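You operate a simulated robot arm through the tools that you are given. There is no shell and no other tool. Be economical: measure what you need, move in short steps, check, and stop when the job is done.

You are at the controls of a simulated robot arm. One attempt, no reset.

## Task
Mark the plastic blank with the extractor drawing off the fumes.
Fine: fume hood at the port and fan knob at 3 before marking; one good mark; key off, and fan off once the air reads Clear; door and table stay shut.
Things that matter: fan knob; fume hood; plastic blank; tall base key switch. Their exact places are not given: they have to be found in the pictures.

Only the result counts: the job must be done as asked and must still hold three seconds after the hand-in. Knocking over, shifting, dropping, spilling or breaking anything else fails it.

## Robot
A 7-joint arm with a three-finger gripper on a trunk, on a base that drives. Base frame: it is fixed to the floor where the robot stands at the start and does not move with it; the origin is under the middle of the robot, x ahead of it, y to its left, z up; the surface under the hand at the start is at about z = 0.76. Readings come in m, rad, newtons and seconds.
With the tool pointing down near the work surface it reaches from about 0.1 to 0.88 m from the robot's upright axis, wherever it stands. Its first joint turns from -2.897 to 2.897 rad. Places, roughly: fan knob [0.2, -1.2, 1]; fume hood [0.6, 0.2, 1.1]; plastic blank (8x5x3 cm) [0.5, 0.6, 1]; tall base key switch [0.3, 0.6, 0.8]. Payload 2.94 kg.
Tool frame: the origin (TCP) lies between the finger pads and is the grasp point; the fingertips stand 0.03 m ahead of it; z points along the fingers, y is the line along which they close. The gripper opens to 0.132 m. The gripper's body begins 0.107 m behind the TCP.
Orientation is that of the tool frame in the base frame, as [roll, pitch, yaw] about the fixed x, y, z axes, in that order (R = Rz(yaw) Ry(pitch) Rx(roll)). With the fingers straight down and closing along the base's y, the tool's x points along the base's -x, its y along +y and its z along -z.

## Interface
- The arm moves only by the tool jog_arm. Its argument "increments" is text: rows parted by semicolons, each of 7 numbers parted by spaces: the shift along the base's x, y, z in m, then the turn, a rotation vector about the base's x, y, z in rad, then the finger opening in m, from 0 to 0.132. In form: dx dy dz rx ry rz gripper; .... A call has 1 to 12 rows; each row is the pose to reach, as a shift and turn from the pose commanded when the call began. Rows are played at 5 a second. More than 0.05 m and 0.15 rad between two rows, or a gripper value outside its range, and nothing of the call is played. Where a pose cannot be reached the arm comes as near as it can. A force on the tool above 50 N (or 10 N above the force at the start of the call, whichever is more), or a blocked arm, ends the call early, and 0.2 s more pass. Each finger halts on what it meets, pressing with about 39 N; the grip force reading is that of the motor and also rises with nothing between the fingers. The clock runs only during rows and for 0.2 s after the last one: add rows that repeat a pose to give the fingers time. The reply holds the time, the measured pose of the TCP, the force on the tool along the base axes, the opening and the grip force, in the units named above and with some noise, with the torque about the TCP (base axes, N m) and any sound that the robot's microphone picked up, and new pictures: "show" is both (left out), scene, wrist or none.
- Cameras (640 x 400 px; columns grow to the right, rows downward): "scene" is now at [0.0372, 0.1571, 1.8147]; the picture's right is [-0.57, -0.82, 0.00], its down [-0.71, 0.49, -0.51] and it looks along [0.42, -0.29, -0.86] (base axes); focal length 225 px, centre (320, 200). "wrist" rides on the gripper at [0.072, 0.003, -0.144] in the tool frame; the picture's right is [-0.04, 1.00, 0.00], its down [-0.88, -0.04, -0.48] and it looks along [-0.48, -0.02, 0.88] (tool axes); focal length 256 px, centre (320, 200).
- move_column(by): slides the trunk up (or, below 0, down) by that many m; the arm and the scene camera ride with it, the base frame stays. It gives what a move gives, with no picture.
- steer(legs): drives the robot by 1 to 6 legs, each [ahead, left, turn to the left] in m, m and rad, along the robot's own axes; the way and the turn of a leg run together, so that a leg with both is an arc; at most 1.5 m and 3.142 rad a leg. The arm and the cameras ride along, it lands a little off, and it stops where it bumps. It gives what a move gives, and a new picture of the scene camera.
- turn_head(pan, tilt): turns the head with the scene camera to pan (to the left, within 2.496 rad either way) and tilt (down, from -0.506 to 1.204), counted from straight ahead of the robot. It gives what a move gives, and a new picture of the scene camera.
- measure_at(camera, pixels): there is no depth. For up to 12 entries [column, row, z] of the newest picture of that camera ("zoom" is the newest enlarged one), the place [x, y] in the base frame at which the ray of that pixel passes the height z, good to about 0.002 m, but the place of the scene camera against the robot may be out by one fixed shift of up to 0.025 m in any direction. The clock stands still meanwhile.
- zoom(camera, box): a new picture of the part [left, top, right, bottom] of that camera's present view, enlarged. The clock stands still meanwhile.
- sign_off(): hands the job in; it is judged then, once.

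Go step by step. Measure first, check grasps and placings, and put right what went wrong. The budget is 80 turns and 260 pictures, counting those below and the enlarged ones. Unless the task says otherwise, let go and move clear before handing in, and close with one line.

The tools are called by a JSON object that holds its "name" and its "arguments". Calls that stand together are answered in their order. jog_arm: Moves the arm, as the interface text tells. Its arguments: {"type":"object","properties":{"increments":{"type":"string"},"show":{"type":"string","enum":["both","scene","wrist","none"]}},"required":["increments"]} The other tools are called the same way: move_column (by) slides the trunk up or down; steer (legs) drives the base; turn_head (pan, tilt) turns the head that bears the scene camera; measure_at (camera, pixels) gives the place at which the rays of pixels pass given heights; zoom (camera, box) takes an enlarged picture of a part of a camera's view; sign_off () hands the job in.

At the start:

```text
time_s: 0.0
tool_pos: [0.4874, 0.0141, 1.4767]
orientation: [-3.141, 0.002, -3.141]
ft_force: [0.8, -0.4, 0.4]
ft_torque: [0.01, -0.03, -0.01]
width: 0.1322
gripper_force: 0.0
trunk travel left (down, up): [-0.325, 0.215]
robot x, y, heading: [-0.0024, 0.0006, -0.002]
head pan, tilt: [-0.606, 1.037]
```

scene: 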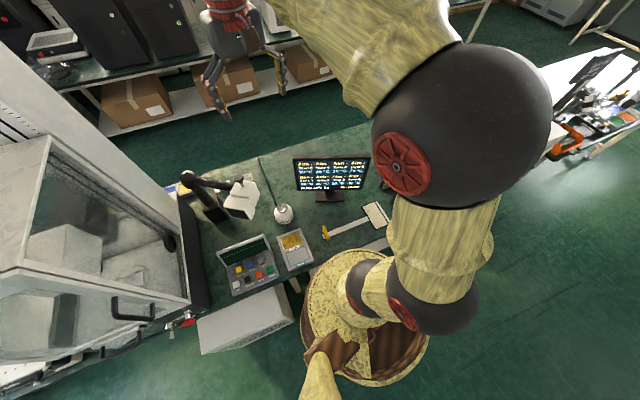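
wrist: 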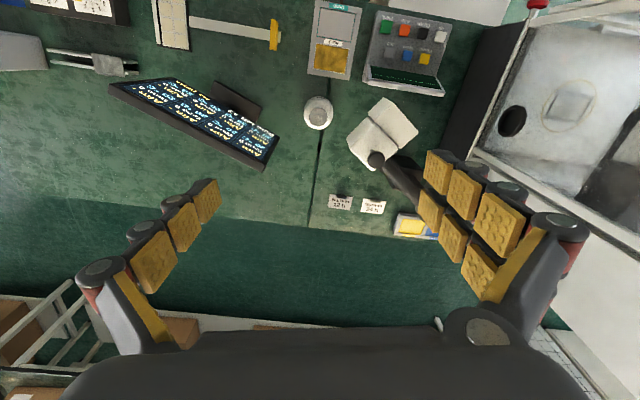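

The scene shows a laser cabinet on the left (20-190, 140-340), a control panel at (250,265), a hood on an arm at (240,195), and a monitor at (330,175). I'll enlarge these to read the details.

{"name": "zoom", "arguments": {"camera": "scene", "box": [160, 140, 400, 310]}}

{"name": "zoom", "arguments": {"camera": "wrist", "box": [290, 0, 640, 240]}}

{"name": "zoom", "arguments": {"camera": "wrist", "box": [0, 0, 300, 200]}}

{"name": "zoom", "arguments": {"camera": "scene", "box": [0, 100, 220, 400]}}

{"name": "zoom", "arguments": {"camera": "scene", "box": [520, 40, 640, 180]}}

```text
2.35 times, centred on (280, 225) of scene
```

zoom: 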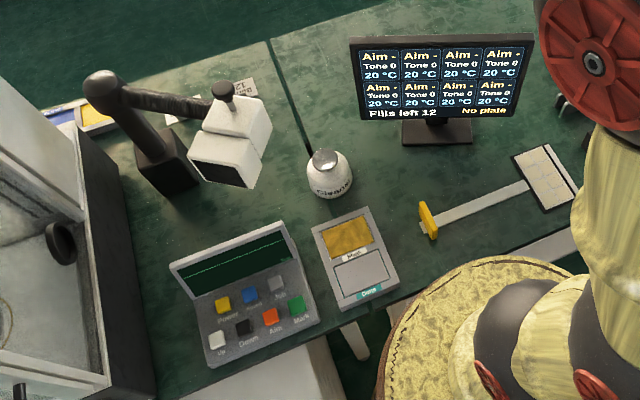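

```text
1.67 times, centred on (465, 120) of wrist
```

zoom: 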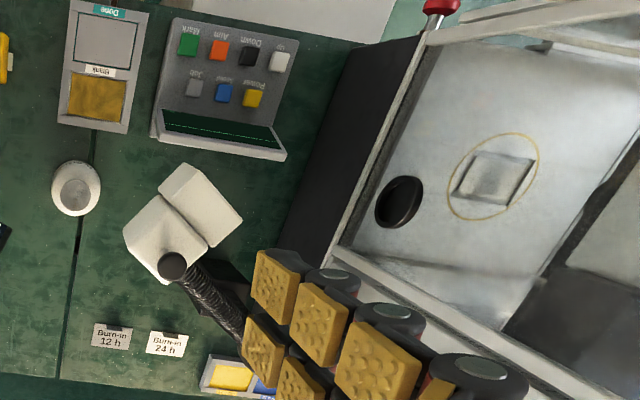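

```text
2.00 times, centred on (150, 100) of wrist
```

zoom: 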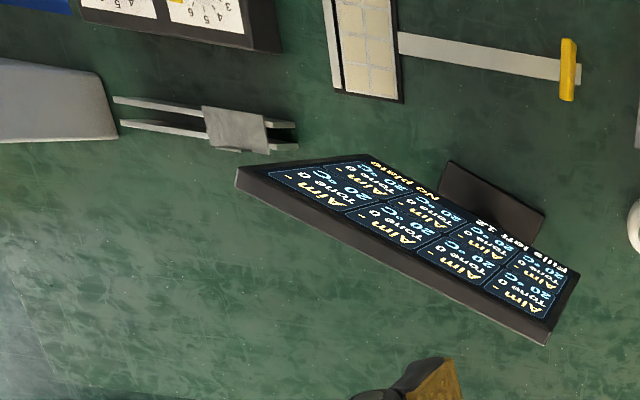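

```text
1.33 times, centred on (110, 250) of scene
```

zoom: 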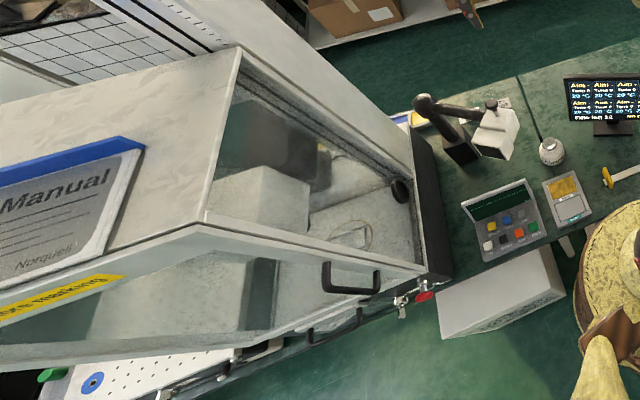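

```text
2.86 times, centred on (580, 110) of scene
```

zoom: 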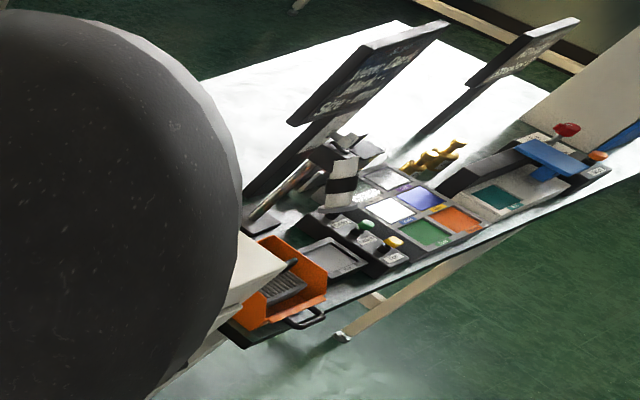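

The blank lies in the cabinet (zoom ~(350,235)), there's a Manual on its top and keys at (190,320). I'll turn the head left to read the manual, then right for the fan knob.

{"name": "turn_head", "arguments": {"pan": 1.2, "tilt": 0.8}}

```text
time_s: 1.8
tool_pos: [0.4878, 0.0137, 1.4784]
orientation: [-3.141, 0.0, -3.141]
ft_force: [0.2, -0.7, 0.9]
ft_torque: [-0.02, 0.0, -0.02]
width: 0.1321
gripper_force: 0.0
trunk travel left (down, up): [-0.325, 0.215]
robot x, y, heading: [0.0038, 0.0014, -0.002]
head pan, tilt: [1.201, 0.799]
```

scene: 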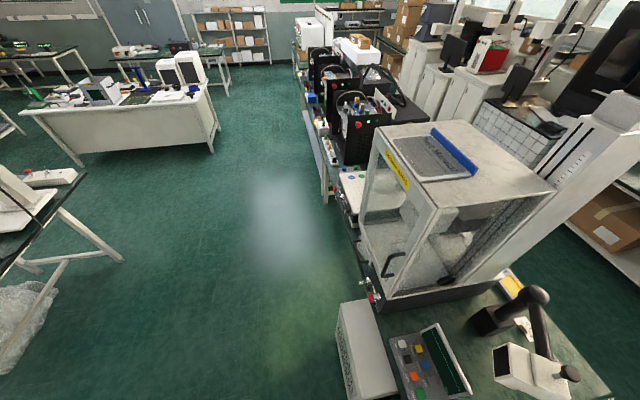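

{"name": "zoom", "arguments": {"camera": "scene", "box": [340, 110, 640, 400]}}

{"name": "zoom", "arguments": {"camera": "scene", "box": [380, 120, 480, 200]}}

{"name": "turn_head", "arguments": {"pan": -1.4, "tilt": 0.7}}

```text
1.38 times, centred on (490, 255) of scene
```

zoom: 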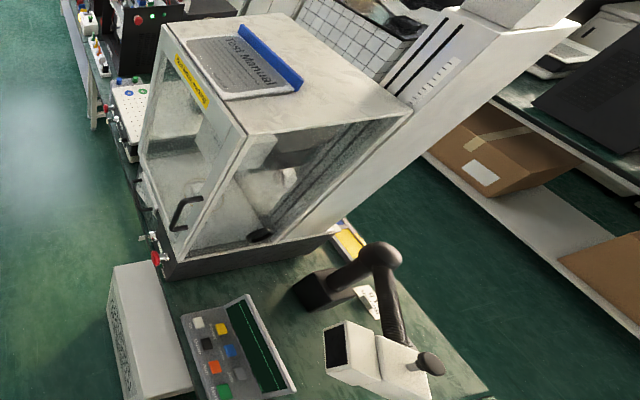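

```text
5.00 times, centred on (430, 160) of scene
```

zoom: 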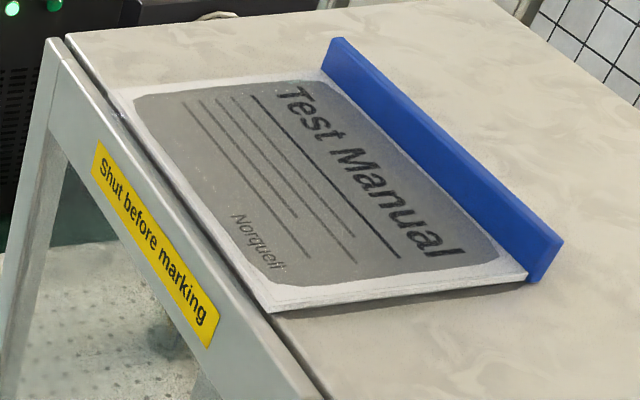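

```text
time_s: 4.1
tool_pos: [0.4883, 0.0147, 1.4755]
orientation: [3.14, -0.001, 3.142]
ft_force: [-0.2, 0.0, 0.7]
ft_torque: [-0.03, 0.01, 0.0]
width: 0.132
gripper_force: 0.1
trunk travel left (down, up): [-0.325, 0.215]
robot x, y, heading: [-0.0015, 0.0009, 0.0]
head pan, tilt: [-1.4, 0.7]
```

scene: 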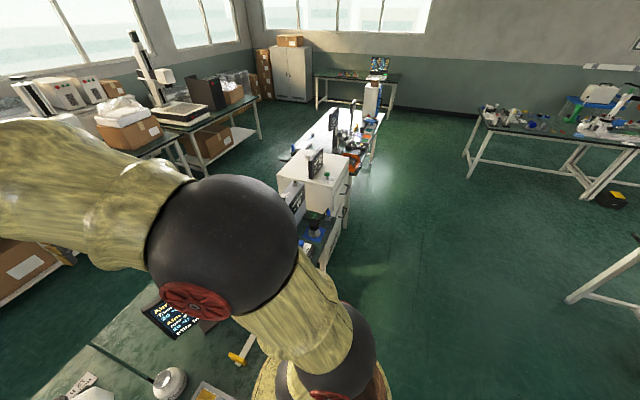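

A white box with a display stands at (315,180), probably the extractor. Enlarging.

{"name": "zoom", "arguments": {"camera": "scene", "box": [260, 130, 400, 270]}}

{"name": "zoom", "arguments": {"camera": "scene", "box": [275, 140, 345, 210]}}

```text
2.86 times, centred on (330, 200) of scene
```

zoom: 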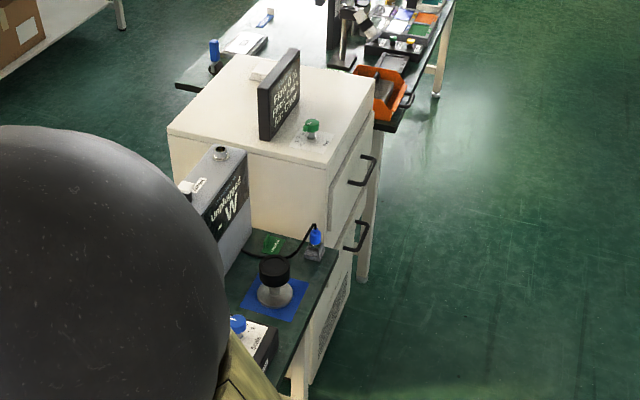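

```text
5.71 times, centred on (310, 175) of scene
```

zoom: 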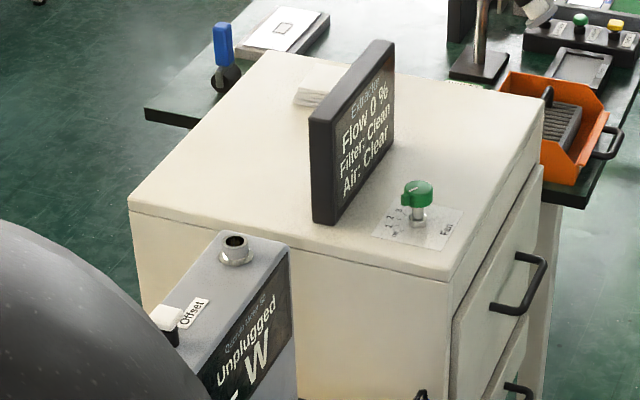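

The extractor reads Flow 0 %, Air: Clear, with a green knob on top. Now I'll look ahead-left at the panel, hood and key up close.

{"name": "turn_head", "arguments": {"pan": 0.5, "tilt": 1.0}}

{"name": "zoom", "arguments": {"camera": "scene", "box": [160, 160, 400, 310]}}

```text
time_s: 6.0
tool_pos: [0.4882, 0.0135, 1.4761]
orientation: [-3.141, -0.001, 3.141]
ft_force: [-0.4, -0.8, -0.9]
ft_torque: [-0.01, 0.02, -0.01]
width: 0.1323
gripper_force: 0.1
trunk travel left (down, up): [-0.325, 0.215]
robot x, y, heading: [-0.0012, 0.0007, 0.001]
head pan, tilt: [0.499, 1.0]
```

scene: 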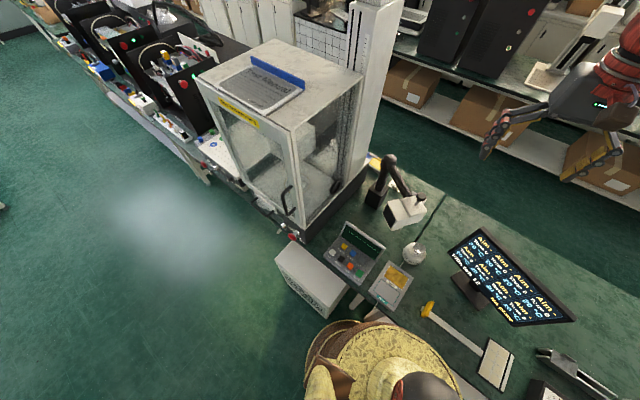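

```text
2.67 times, centred on (280, 235) of scene
```

zoom: 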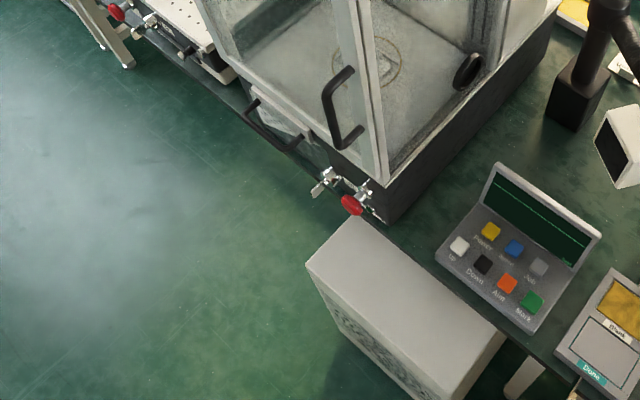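

Two keys and a red knob sit at the cabinet base front (~(290,232)). Enlarging them, the panel and hood.

{"name": "zoom", "arguments": {"camera": "scene", "box": [262, 210, 322, 250]}}

{"name": "zoom", "arguments": {"camera": "scene", "box": [320, 210, 420, 310]}}

{"name": "zoom", "arguments": {"camera": "scene", "box": [320, 140, 440, 240]}}

{"name": "zoom", "arguments": {"camera": "scene", "box": [210, 100, 350, 220]}}

```text
10.00 times, centred on (292, 230) of scene
```

zoom: 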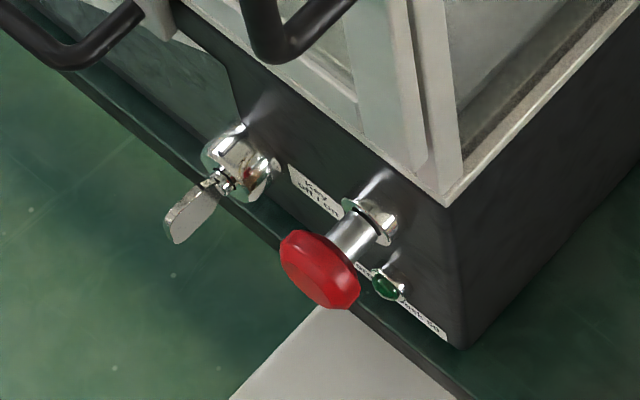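

```text
4.00 times, centred on (370, 260) of scene
```

zoom: 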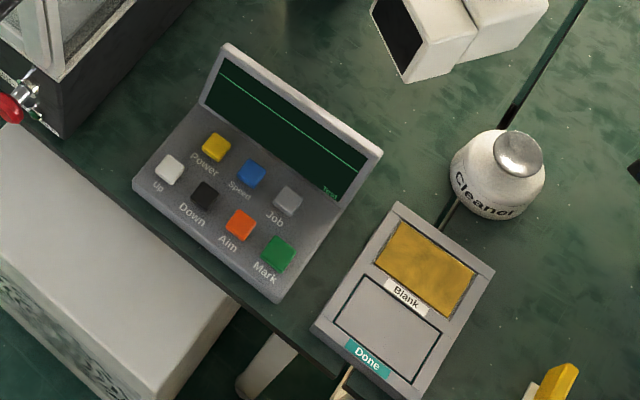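

```text
4.00 times, centred on (380, 190) of scene
```

zoom: 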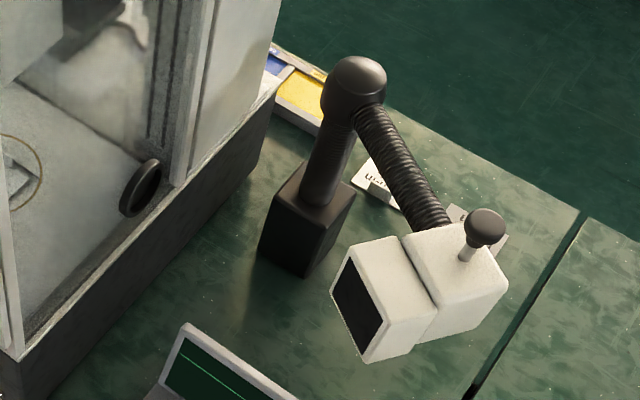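

```text
3.33 times, centred on (280, 160) of scene
```

zoom: 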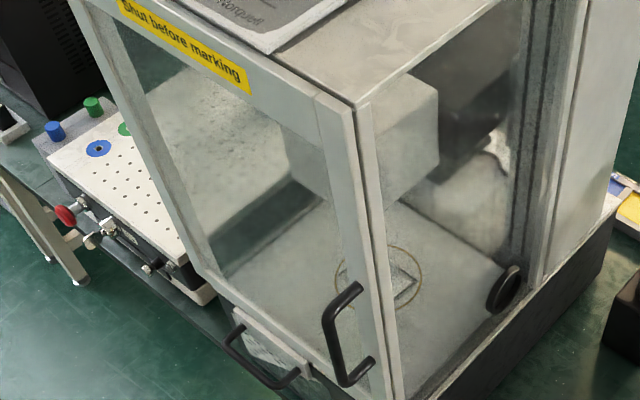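

The key plate reads "Key off | on", the panel has Up/Down/Aim/Mark/Power/Speed/Job, and the hood has a round knob at scene (422,196); the ring port is at (335,187). I'll triangulate with scene and wrist views.

{"name": "measure_at", "arguments": {"camera": "scene", "pixels": [[421.7, 196, 1.0], [421.7, 196, 1.15], [335, 187, 0.9], [335, 187, 1.1], [376, 205, 0.76], [389, 160, 1.0], [389, 160, 1.2], [285, 233, 0.8], [285, 233, 0.9], [346, 246, 0.8], [369, 273, 0.8]]}}

{"name": "measure_at", "arguments": {"camera": "wrist", "pixels": [[384, 158, 1.0], [384, 158, 1.15], [512, 120, 0.9], [512, 120, 1.1], [565, 108, 0.9], [565, 108, 1.0], [537, 3, 0.8], [537, 3, 0.9], [411, 17, 0.8], [385, 26, 0.8]]}}

{"name": "zoom", "arguments": {"camera": "wrist", "box": [330, 60, 450, 180]}}

```text
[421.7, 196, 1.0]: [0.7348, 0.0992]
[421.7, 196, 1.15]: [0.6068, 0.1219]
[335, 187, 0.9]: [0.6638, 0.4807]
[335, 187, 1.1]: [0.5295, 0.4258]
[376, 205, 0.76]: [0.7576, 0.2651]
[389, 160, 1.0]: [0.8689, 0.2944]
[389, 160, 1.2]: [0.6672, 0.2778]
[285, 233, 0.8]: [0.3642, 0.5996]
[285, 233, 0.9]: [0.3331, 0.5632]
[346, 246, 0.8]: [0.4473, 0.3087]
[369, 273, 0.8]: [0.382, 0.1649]
```

```text
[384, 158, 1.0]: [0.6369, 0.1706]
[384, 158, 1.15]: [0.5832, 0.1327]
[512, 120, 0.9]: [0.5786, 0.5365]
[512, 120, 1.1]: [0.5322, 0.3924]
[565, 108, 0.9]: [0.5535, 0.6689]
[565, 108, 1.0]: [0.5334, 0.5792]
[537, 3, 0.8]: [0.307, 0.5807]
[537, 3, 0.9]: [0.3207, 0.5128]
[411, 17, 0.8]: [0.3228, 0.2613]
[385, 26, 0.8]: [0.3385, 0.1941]
```

```text
3.33 times, centred on (390, 120) of wrist
```

zoom: 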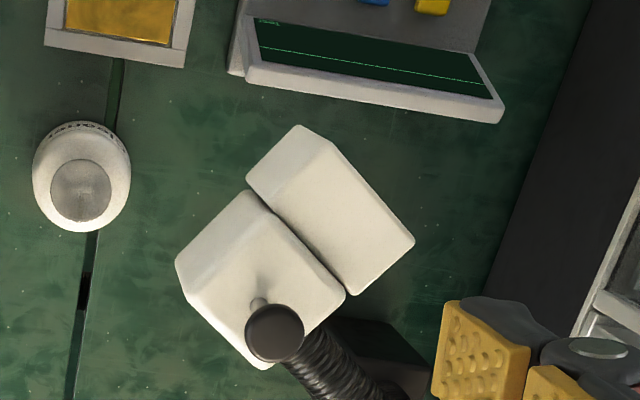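

Triangulation gives the hood knob near (0.585, 0.12, 1.15), post near (0.74, 0.28), and port near (0.55, 0.44, 1.03); the scene camera seems ~0.02 out in x. I'll move above the knob for a closer look.

{"name": "jog_arm", "arguments": {"increments": "0.03 0.03 -0.02 0 0 0 0.08; 0.06 0.06 -0.05 0 0 0 0.08; 0.09 0.09 -0.08 0 0 0 0.08; 0.098 0.106 -0.12 0 0 0 0.08; 0.098 0.106 -0.15 0 0 0 0.08; 0.098 0.106 -0.15 0 0 0 0.08"}}

```text
refused: row 2 steps farther than a row can; nothing moved
```

The steps were too long together; I'll shorten them.

{"name": "jog_arm", "arguments": {"increments": "0.025 0.027 -0.02 0 0 0 0.08; 0.05 0.054 -0.04 0 0 0 0.08; 0.075 0.08 -0.06 0 0 0 0.08; 0.098 0.106 -0.08 0 0 0 0.08; 0.098 0.106 -0.12 0 0 0 0.08; 0.098 0.106 -0.15 0 0 0 0.08; 0.098 0.106 -0.15 0 0 0 0.08"}}

```text
time_s: 7.6
tool_pos: [0.5886, 0.1206, 1.3256]
orientation: [-3.141, -0.001, -3.141]
ft_force: [0.0, 0.6, -0.8]
ft_torque: [-0.03, -0.01, -0.01]
width: 0.0801
gripper_force: 0.1
trunk travel left (down, up): [-0.325, 0.215]
robot x, y, heading: [0.0027, 0.0007, -0.003]
head pan, tilt: [0.499, 1.0]
```

scene: 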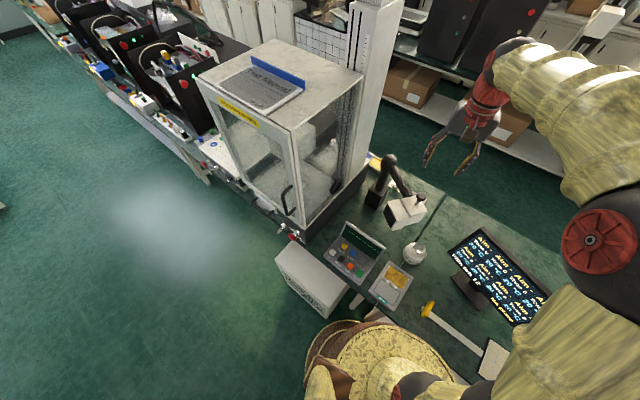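
wrist: 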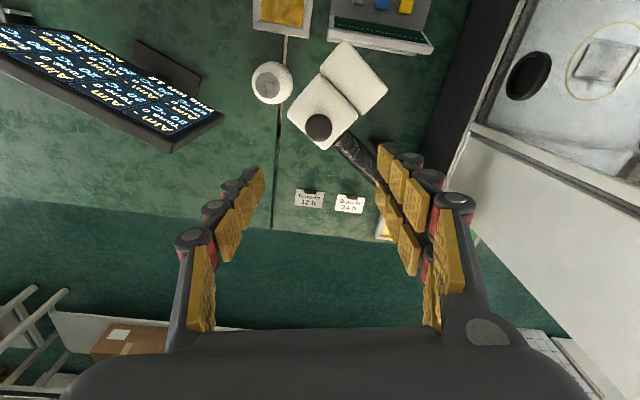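

The knob is at wrist (318,126), up in the picture from the grasp point. Measuring it against my earlier sighting.

{"name": "measure_at", "arguments": {"camera": "wrist", "pixels": [[318, 126, 0.95], [318, 126, 1.0], [318, 126, 1.05], [318, 126, 1.1], [318, 126, 1.15], [528, 75, 0.9], [528, 75, 1.0], [605, 65, 0.9], [605, 65, 0.95], [370, 65, 1.05], [348, 42, 1.05]]}}

{"name": "zoom", "arguments": {"camera": "wrist", "box": [260, 20, 440, 220]}}

```text
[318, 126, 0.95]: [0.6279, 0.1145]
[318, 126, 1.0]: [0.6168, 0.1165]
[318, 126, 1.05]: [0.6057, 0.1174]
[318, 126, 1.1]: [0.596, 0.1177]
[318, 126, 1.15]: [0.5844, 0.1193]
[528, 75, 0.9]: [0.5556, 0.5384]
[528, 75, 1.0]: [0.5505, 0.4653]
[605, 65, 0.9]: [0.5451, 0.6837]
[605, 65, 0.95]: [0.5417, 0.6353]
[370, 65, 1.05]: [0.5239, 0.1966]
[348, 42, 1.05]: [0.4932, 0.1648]
```

```text
2.00 times, centred on (350, 120) of wrist
```

zoom: 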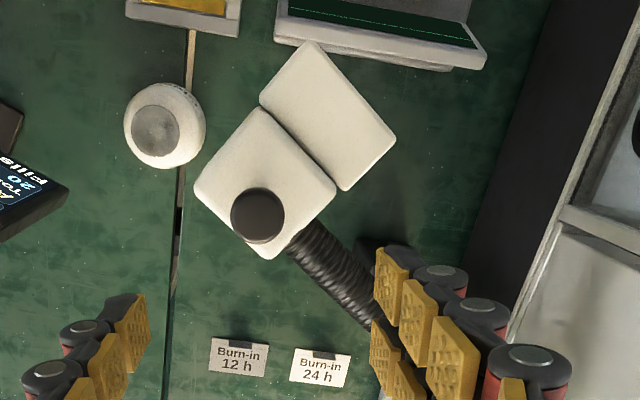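

Rays cross at a knob near (0.582, 0.118, 1.16). I'll go down to 1.22 above it and look again.

{"name": "jog_arm", "arguments": {"increments": "-0.003 -0.001 -0.04 0 0 0 0.08; -0.006 -0.002 -0.08 0 0 0 0.08; -0.006 -0.002 -0.105 0 0 0 0.08; -0.006 -0.002 -0.105 0 0 0 0.08"}}

{"name": "zoom", "arguments": {"camera": "scene", "box": [340, 130, 480, 240]}}

```text
time_s: 8.6
tool_pos: [0.5802, 0.1213, 1.2177]
orientation: [3.141, 0.0, -3.14]
ft_force: [0.0, -1.0, 0.8]
ft_torque: [0.02, -0.01, -0.02]
width: 0.0797
gripper_force: 0.1
trunk travel left (down, up): [-0.325, 0.215]
robot x, y, heading: [-0.001, 0.0006, 0.002]
head pan, tilt: [0.499, 1.0]
```

scene: 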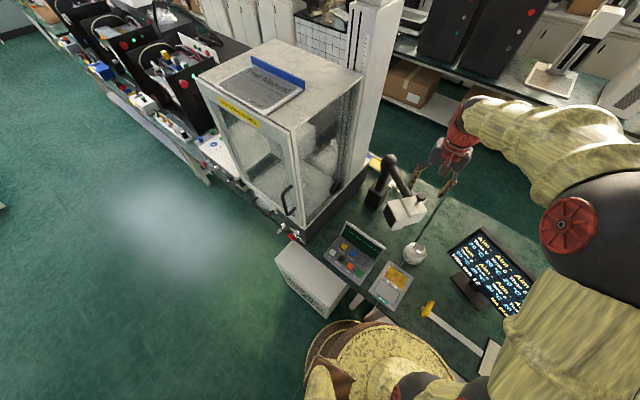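
wrist: 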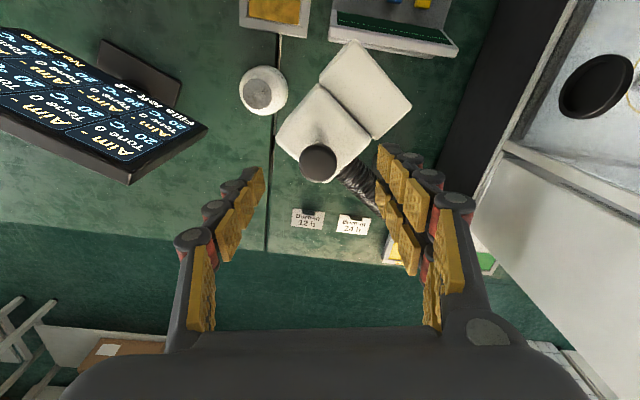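

```text
3.64 times, centred on (410, 185) of scene
```

zoom: 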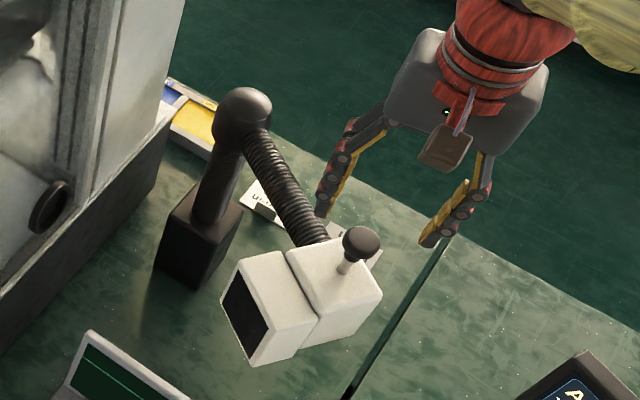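

Knob now at wrist (318,162); rays give (0.583, 0.119, 1.158). Descending to straddle it and closing.

{"name": "jog_arm", "arguments": {"increments": "0.003 -0.002 -0.03 0 0 0 0.08; 0.003 -0.002 -0.053 0 0 0 0.08; 0.003 -0.002 -0.053 0 0 0 0.05; 0.003 -0.002 -0.053 0 0 0 0.02; 0.003 -0.002 -0.053 0 0 0 0.02; 0.003 -0.002 -0.053 0 0 0 0.02"}}

{"name": "zoom", "arguments": {"camera": "scene", "box": [340, 130, 480, 240]}}

```text
time_s: 10.0
tool_pos: [0.5823, 0.1186, 1.1664]
orientation: [3.141, -0.001, 3.141]
ft_force: [2.6, 1.4, -0.5]
ft_torque: [0.07, -0.08, -0.03]
width: 0.033
gripper_force: 18.7
trunk travel left (down, up): [-0.325, 0.215]
robot x, y, heading: [-0.0009, 0.0039, -0.002]
head pan, tilt: [0.499, 1.0]
```

scene: 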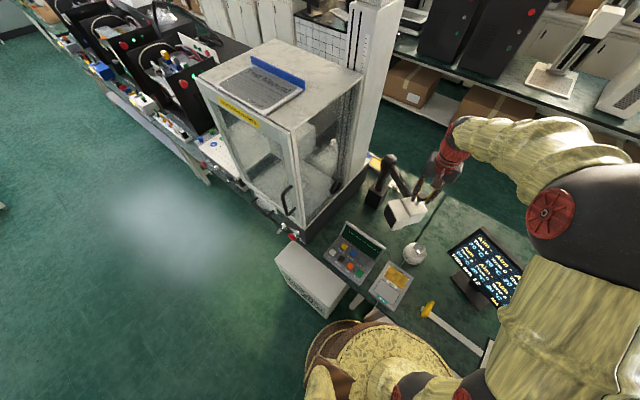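
wrist: 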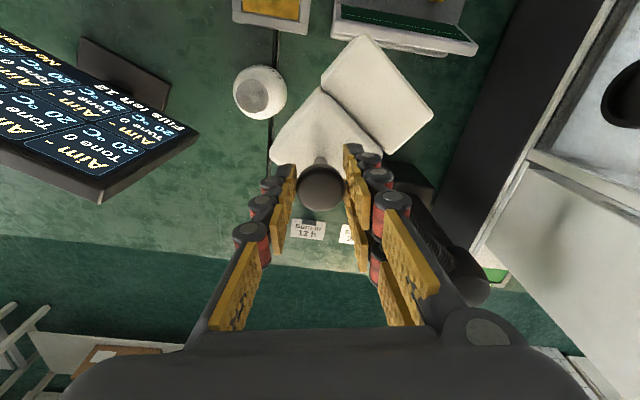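

```text
3.64 times, centred on (410, 185) of scene
```

zoom: 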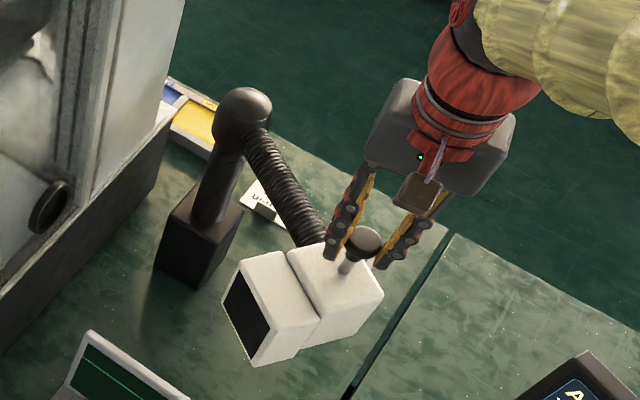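

The knob is held (opening 0.033). I'll measure the elbow ball at wrist (467,287) to get the swing centre before moving.

{"name": "measure_at", "arguments": {"camera": "wrist", "pixels": [[467, 287, 1.1], [467, 287, 1.15], [467, 287, 1.2], [415, 185, 0.85], [415, 185, 0.9], [625, 95, 1.0], [625, 95, 1.05], [410, 90, 1.08], [372, 50, 1.08], [325, 100, 1.08]]}}

{"name": "measure_at", "arguments": {"camera": "scene", "pixels": [[389, 160, 1.1], [389, 160, 1.15], [389, 160, 1.2], [377, 205, 0.76]]}}

{"name": "zoom", "arguments": {"camera": "wrist", "box": [340, 120, 540, 320]}}

```text
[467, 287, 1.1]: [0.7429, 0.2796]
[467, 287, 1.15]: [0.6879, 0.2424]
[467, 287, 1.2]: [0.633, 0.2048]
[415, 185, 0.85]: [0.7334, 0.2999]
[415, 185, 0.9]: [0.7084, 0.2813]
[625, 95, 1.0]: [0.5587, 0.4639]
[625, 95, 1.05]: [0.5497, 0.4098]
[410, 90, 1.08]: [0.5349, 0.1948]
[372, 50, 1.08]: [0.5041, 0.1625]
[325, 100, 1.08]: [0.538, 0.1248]
```

```text
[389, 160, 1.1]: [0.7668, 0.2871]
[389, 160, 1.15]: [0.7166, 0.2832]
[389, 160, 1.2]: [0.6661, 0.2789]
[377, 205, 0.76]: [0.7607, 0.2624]
```

```text
2.00 times, centred on (440, 220) of wrist
```

zoom: 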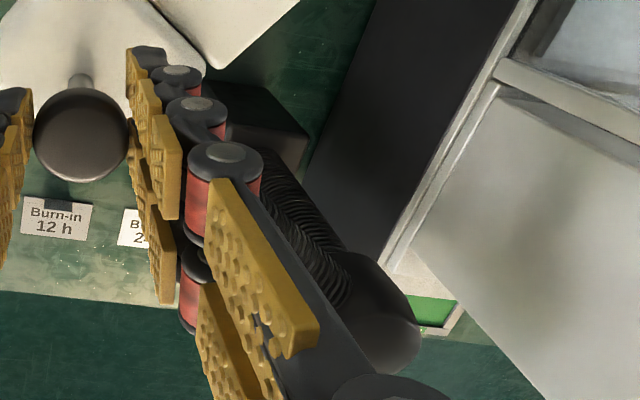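

The swing centre is about (0.74, 0.28), radius 0.226. I'll swing the hood clockwise in 6° steps with matching wrist turn and check the force after three.

{"name": "jog_arm", "arguments": {"increments": "-0.016 0.0174 0 0 0 -0.105 0.02; -0.030 0.0364 0 0 0 -0.209 0.02; -0.042 0.0568 0 0 0 -0.314 0.02; -0.042 0.0568 0 0 0 -0.314 0.02"}}

```text
time_s: 11.0
tool_pos: [0.5443, 0.1735, 1.1673]
orientation: [-3.139, -0.003, 2.825]
ft_force: [20.1, 11.6, -30.5]
ft_torque: [0.29, -0.51, 0.38]
width: 0.0323
gripper_force: 45.3
trunk travel left (down, up): [-0.325, 0.215]
robot x, y, heading: [-0.0031, -0.0004, -0.005]
head pan, tilt: [0.499, 1.0]
```

scene: 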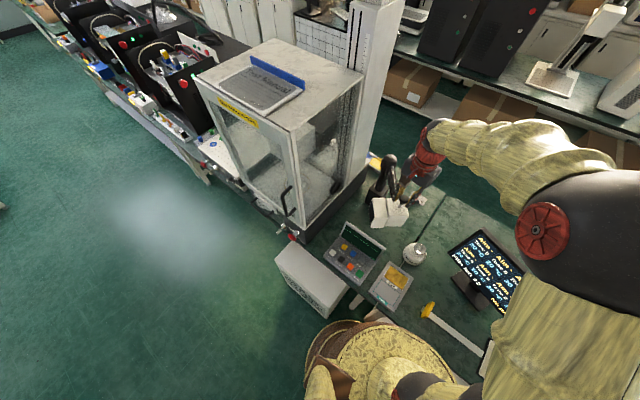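
wrist: 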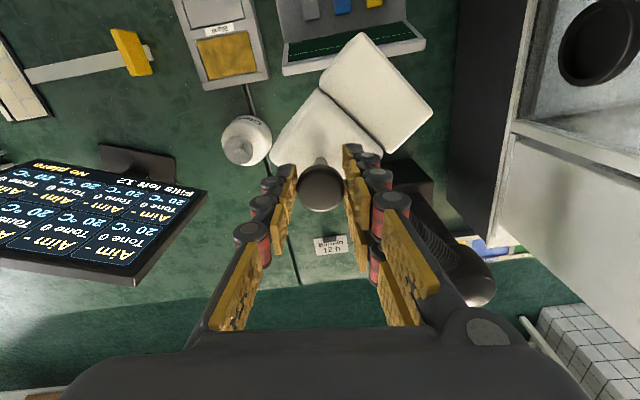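

The hood swings along with the gripper; there's a side force of (20, 12, −30) N, so I'll yield a few mm in +x and −z and read the force again.

{"name": "jog_arm", "arguments": {"increments": "0.003 0 -0.002 0 0 0 0.02; 0.003 0 -0.004 0 0 0 0.02", "show": "none"}}

```text
time_s: 11.6
tool_pos: [0.5447, 0.1724, 1.1674]
orientation: [3.141, 0.0, 2.827]
ft_force: [4.9, 4.5, 1.0]
ft_torque: [-0.04, 0.74, 0.33]
width: 0.0324
gripper_force: 45.0
trunk travel left (down, up): [-0.325, 0.215]
robot x, y, heading: [-0.0001, 0.0011, -0.004]
head pan, tilt: [0.499, 1.0]
```

Forces are down to ~5 N. The refit circle is centre (0.733, 0.266), r 0.21; continuing the swing by 18°.

{"name": "jog_arm", "arguments": {"increments": "-0.0087 0.0202 0 0 0 -0.105 0.02; -0.0153 0.0411 0 0 0 -0.209 0.02; -0.0197 0.0627 0 0 0 -0.314 0.02; -0.0197 0.0627 0 0 0 -0.314 0.02"}}

{"name": "zoom", "arguments": {"camera": "scene", "box": [320, 130, 440, 240]}}

```text
time_s: 12.6
tool_pos: [0.5228, 0.2364, 1.1665]
orientation: [3.138, 0.002, 2.512]
ft_force: [-7.2, 0.5, 29.2]
ft_torque: [-0.03, 0.24, 0.52]
width: 0.0322
gripper_force: 45.1
trunk travel left (down, up): [-0.325, 0.215]
robot x, y, heading: [-0.0024, 0.001, -0.0]
head pan, tilt: [0.499, 1.0]
```

scene: 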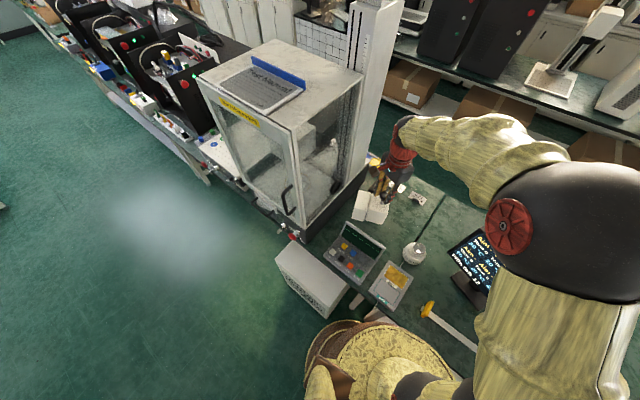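
wrist: 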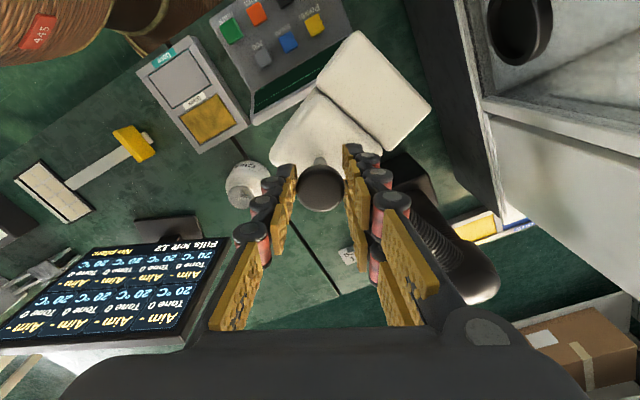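

```text
3.64 times, centred on (380, 185) of scene
```

zoom: 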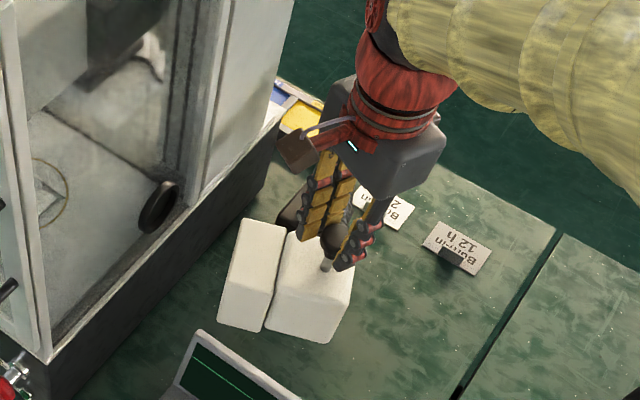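

The hood is nearly facing the cabinet (scene zoom: front face parallel to the wall). I'll ease z up 2 mm and turn 9° more.

{"name": "jog_arm", "arguments": {"increments": "0 0 0.003 0 0 0 0.02; -0.0022 0.0168 0.003 0 0 -0.0785 0.02; -0.0031 0.0338 0.003 0 0 -0.157 0.02; -0.0031 0.0338 0.003 0 0 -0.157 0.02"}}

{"name": "zoom", "arguments": {"camera": "scene", "box": [320, 130, 440, 240]}}

```text
time_s: 13.6
tool_pos: [0.519, 0.2686, 1.1664]
orientation: [-3.14, 0.001, 2.355]
ft_force: [-9.8, 2.3, 5.2]
ft_torque: [0.1, 0.22, 0.42]
width: 0.0325
gripper_force: 45.1
trunk travel left (down, up): [-0.325, 0.215]
robot x, y, heading: [0.002, 0.0029, -0.004]
head pan, tilt: [0.499, 1.0]
```

scene: 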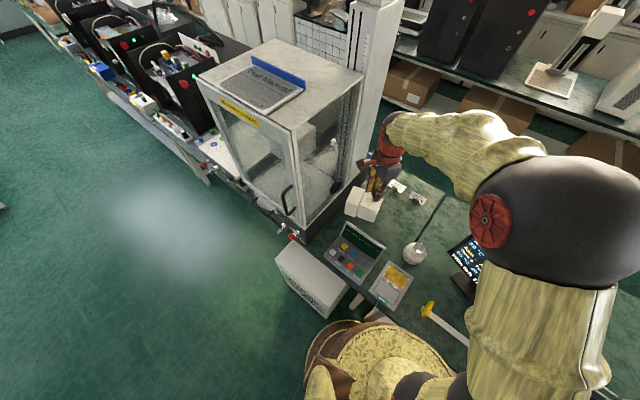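
wrist: 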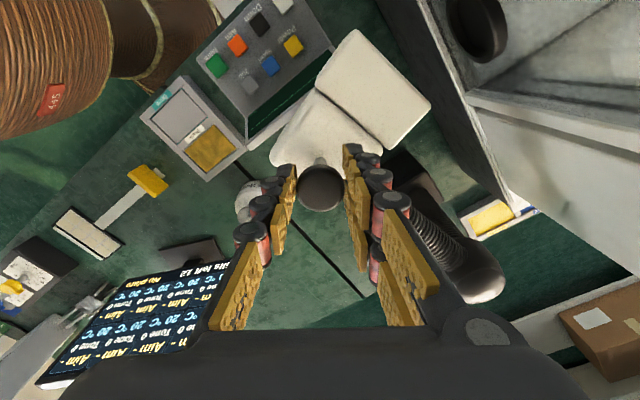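

```text
3.64 times, centred on (380, 185) of scene
```

zoom: 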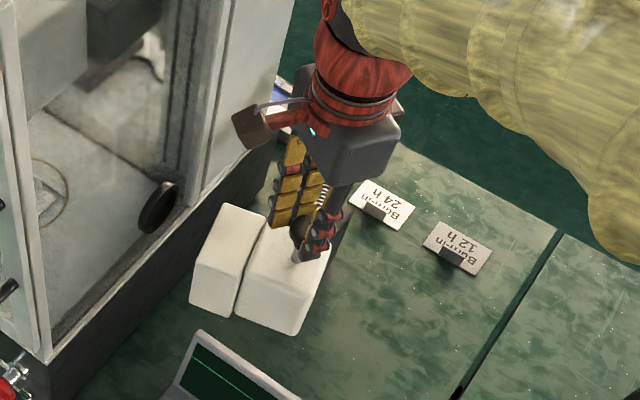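

The hood may need more turn: the wall's base edge seems yawed in the zoom. I'll measure the cabinet base edge, bench seam and port ring.

{"name": "measure_at", "arguments": {"camera": "zoom", "pixels": [[450, 395, 0.76], [558, 232, 0.76], [50, 362, 0.89], [270, 172, 0.89], [235, 315, 1.1], [275, 220, 1.1], [190, 300, 1.1], [225, 205, 1.1]]}}

{"name": "measure_at", "arguments": {"camera": "wrist", "pixels": [[477, 26, 1.0], [477, 26, 1.03], [430, 105, 1.1], [358, 30, 1.1], [385, 155, 1.1], [312, 85, 1.1], [450, 60, 0.89], [515, 200, 0.89], [320, 188, 1.15], [478, 285, 1.1]]}}

{"name": "zoom", "arguments": {"camera": "wrist", "box": [280, 0, 580, 200]}}

```text
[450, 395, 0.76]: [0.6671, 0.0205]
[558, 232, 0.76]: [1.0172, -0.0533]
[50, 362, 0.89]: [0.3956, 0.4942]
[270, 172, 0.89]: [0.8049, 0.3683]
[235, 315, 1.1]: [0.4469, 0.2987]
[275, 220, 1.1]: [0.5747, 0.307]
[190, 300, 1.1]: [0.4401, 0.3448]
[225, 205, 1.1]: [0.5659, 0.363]
```

```text
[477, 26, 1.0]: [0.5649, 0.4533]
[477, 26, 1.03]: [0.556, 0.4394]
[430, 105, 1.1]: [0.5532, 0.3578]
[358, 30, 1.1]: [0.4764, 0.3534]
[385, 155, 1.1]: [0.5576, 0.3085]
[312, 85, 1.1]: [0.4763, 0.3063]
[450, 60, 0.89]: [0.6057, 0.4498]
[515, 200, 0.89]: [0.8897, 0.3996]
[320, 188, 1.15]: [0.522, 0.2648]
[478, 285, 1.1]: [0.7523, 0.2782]
```

```text
2.00 times, centred on (430, 100) of wrist
```

zoom: 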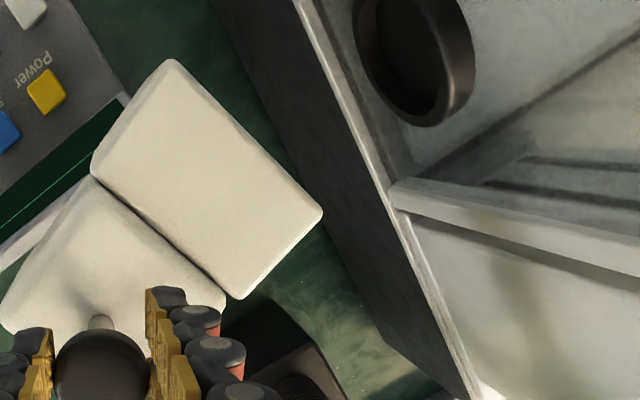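

The bench and wall are yawed about −12°, and the hood's front edge is at +3°, so about 15° more is needed. Continuing the swing, watching for contact.

{"name": "jog_arm", "arguments": {"increments": "-0.0007 0.0187 0.001 0 0 -0.0873 0.02; 0.0013 0.0372 0.001 0 0 -0.1745 0.02; 0.0053 0.0554 0.001 0 0 -0.2618 0.02; 0.0053 0.0554 0.001 0 0 -0.2618 0.02"}}

{"name": "zoom", "arguments": {"camera": "wrist", "box": [280, 0, 580, 200]}}

{"name": "zoom", "arguments": {"camera": "scene", "box": [320, 130, 440, 240]}}

```text
time_s: 14.6
tool_pos: [0.5239, 0.3252, 1.1667]
orientation: [-3.138, -0.001, 2.094]
ft_force: [-9.7, 4.5, -12.2]
ft_torque: [0.35, 0.21, 0.49]
width: 0.0327
gripper_force: 44.7
trunk travel left (down, up): [-0.325, 0.215]
robot x, y, heading: [-0.0005, -0.0032, -0.003]
head pan, tilt: [0.499, 1.0]
```

scene: 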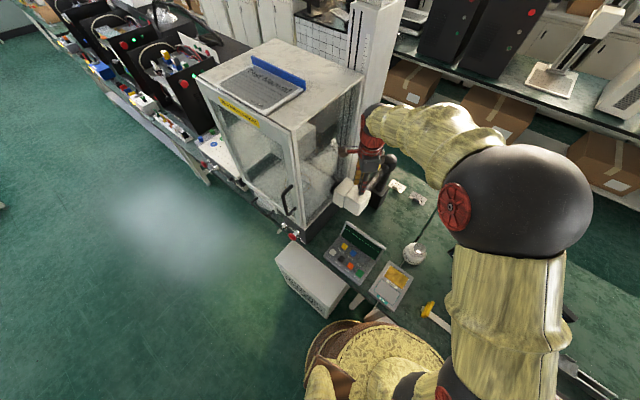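
wrist: 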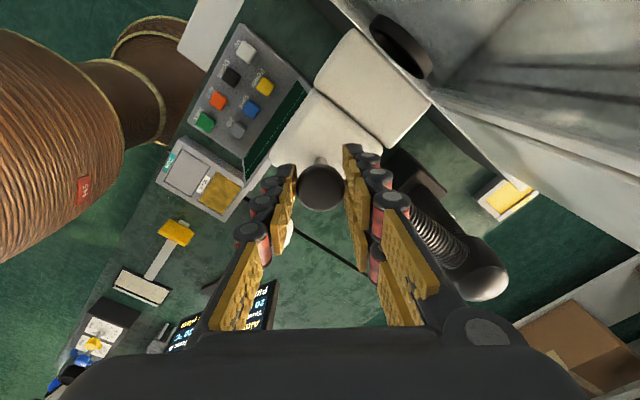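

```text
2.00 times, centred on (430, 100) of wrist
```

zoom: 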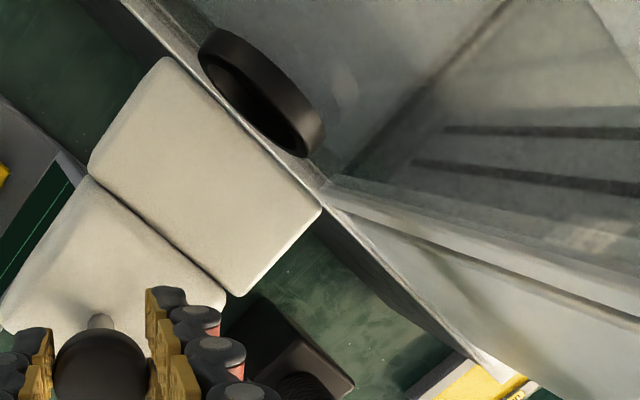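

```text
3.64 times, centred on (380, 185) of scene
```

zoom: 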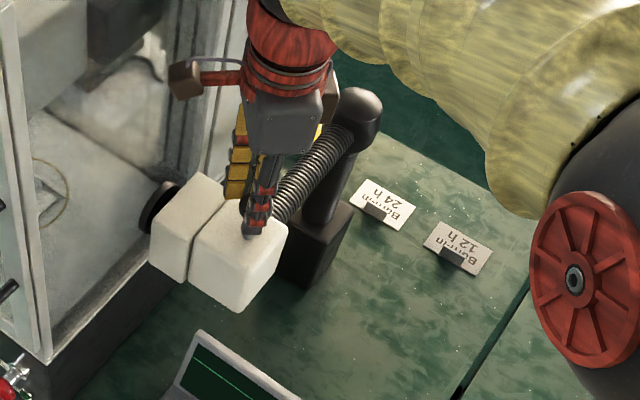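

The hood is parallel to the wall and close to the ring. I'll press on in 2° steps and check for contact.

{"name": "jog_arm", "arguments": {"increments": "-0.002 0 -0.001 0 0 0 0.02; 0 0.0072 -0.001 0 0 -0.035 0.02; 0.002 0.0144 -0.001 0 0 -0.07 0.02; 0.002 0.0144 -0.001 0 0 -0.07 0.02"}}

{"name": "zoom", "arguments": {"camera": "wrist", "box": [280, 0, 580, 200]}}

{"name": "zoom", "arguments": {"camera": "scene", "box": [320, 150, 390, 220]}}

```text
time_s: 15.7
tool_pos: [0.525, 0.3299, 1.1656]
orientation: [-3.132, 0.008, 2.021]
ft_force: [-3.3, -13.8, 10.8]
ft_torque: [-1.64, -0.06, -0.04]
width: 0.0326
gripper_force: 45.5
trunk travel left (down, up): [-0.325, 0.215]
robot x, y, heading: [0.0, -0.001, -0.006]
head pan, tilt: [0.499, 1.0]
stopped in row 4: the force on the tool passed its limit at 51 N (the readings are from after the stop); the commanded pose is now the measured one
```

scene: 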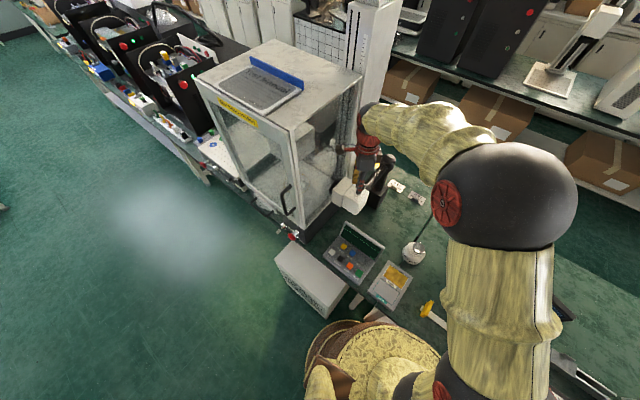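
wrist: 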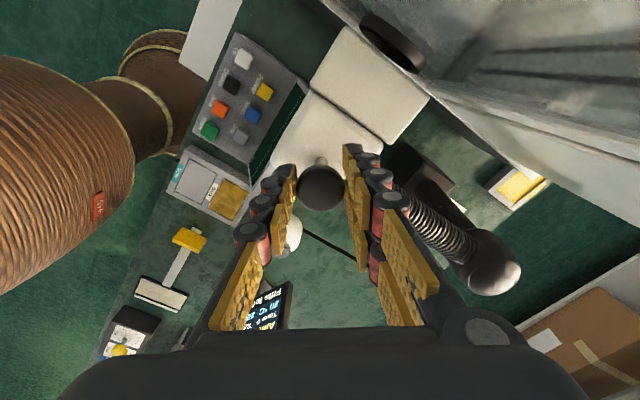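

```text
2.00 times, centred on (430, 100) of wrist
```

zoom: 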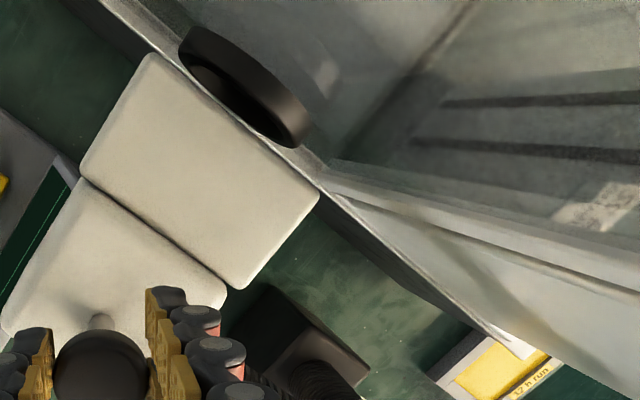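

```text
5.71 times, centred on (355, 185) of scene
```

zoom: 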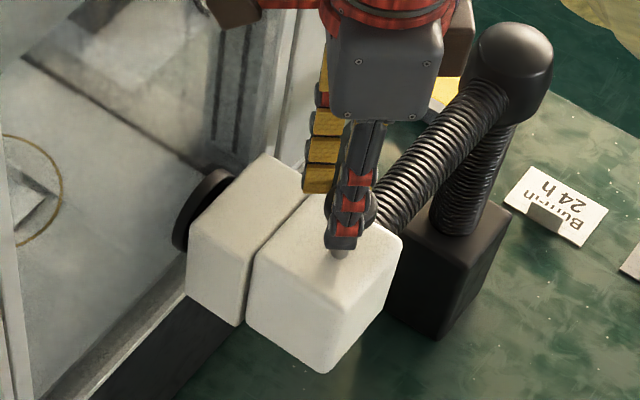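

The hood has come up against the port (51 N stop, front face flush). Releasing and rising straight up.

{"name": "jog_arm", "arguments": {"increments": "0 0 0 0 0 0 0.06; 0 0 0 0 0 0 0.06; 0 0 0.04 0 0 0 0.06; 0 0 0.08 0 0 0 0.06; 0 0 0.12 0 0 0 0.06; 0 0 0.16 0 0 0 0.06; 0 0 0.2 0 0 0 0.06"}}

{"name": "zoom", "arguments": {"camera": "scene", "box": [320, 150, 390, 220]}}

{"name": "zoom", "arguments": {"camera": "wrist", "box": [180, 0, 480, 200]}}

```text
time_s: 17.3
tool_pos: [0.5254, 0.3365, 1.3625]
orientation: [-3.128, 0.004, 2.021]
ft_force: [0.8, -0.4, -0.2]
ft_torque: [-0.02, 0.0, 0.04]
width: 0.0603
gripper_force: 0.1
trunk travel left (down, up): [-0.325, 0.215]
robot x, y, heading: [-0.0004, 0.004, -0.001]
head pan, tilt: [0.499, 1.0]
```

scene: 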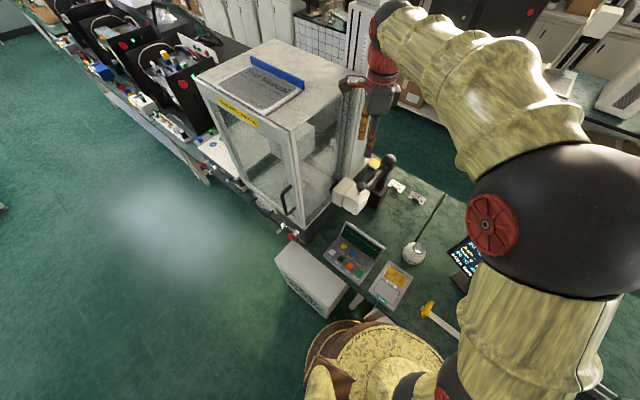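
wrist: 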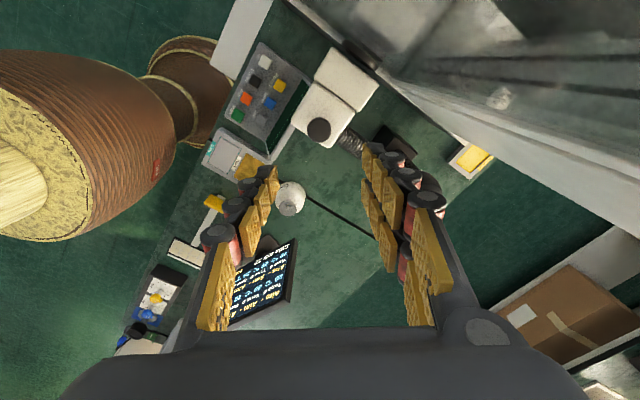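

```text
5.71 times, centred on (355, 185) of scene
```

zoom: 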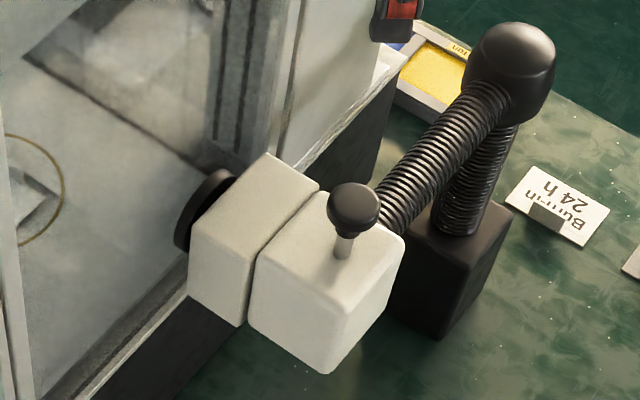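

```text
2.00 times, centred on (330, 100) of wrist
```

zoom: 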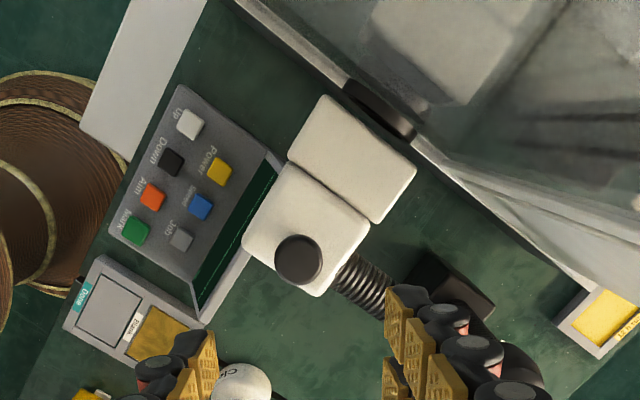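

The hood stays at the port. Now I'll bring the arm back and straighten the wrist before driving to the extractor.

{"name": "jog_arm", "arguments": {"increments": "-0.01 -0.038 0.01 0 0 0.14 0.06; -0.02 -0.076 0.02 0 0 0.28 0.06; -0.03 -0.114 0.03 0 0 0.42 0.06; -0.04 -0.152 0.04 0 0 0.56 0.06; -0.05 -0.19 0.05 0 0 0.70 0.06; -0.06 -0.228 0.06 0 0 0.84 0.06; -0.07 -0.266 0.07 0 0 0.98 0.06; -0.08 -0.304 0.08 0 0 1.12 0.06; -0.11 -0.316 0.11 0 0 1.12 0.06", "show": "none"}}

{"name": "turn_head", "arguments": {"pan": -1.3, "tilt": 0.9}}

```text
time_s: 19.3
tool_pos: [0.4136, 0.0178, 1.471]
orientation: [-3.131, 0.005, -3.141]
ft_force: [-0.4, 0.5, -0.2]
ft_torque: [-0.02, -0.05, -0.01]
width: 0.06
gripper_force: 0.1
trunk travel left (down, up): [-0.325, 0.215]
robot x, y, heading: [0.0009, 0.0021, -0.002]
head pan, tilt: [0.499, 1.0]
```

```text
time_s: 21.1
tool_pos: [0.4162, 0.0178, 1.4721]
orientation: [-3.132, 0.004, 3.142]
ft_force: [-0.3, 1.1, -0.1]
ft_torque: [-0.04, 0.0, 0.01]
width: 0.06
gripper_force: 0.1
trunk travel left (down, up): [-0.325, 0.215]
robot x, y, heading: [0.0047, -0.0024, 0.0]
head pan, tilt: [-1.3, 0.901]
```

scene: 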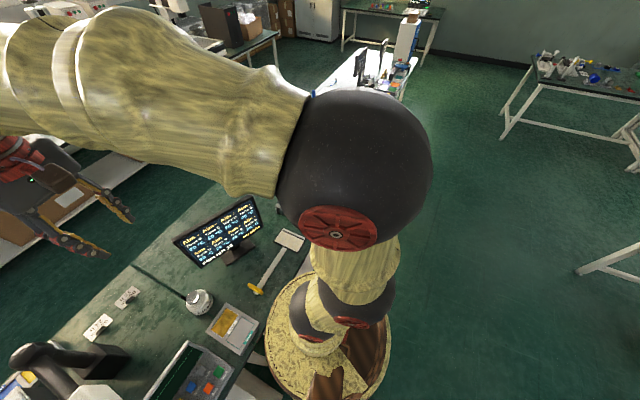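

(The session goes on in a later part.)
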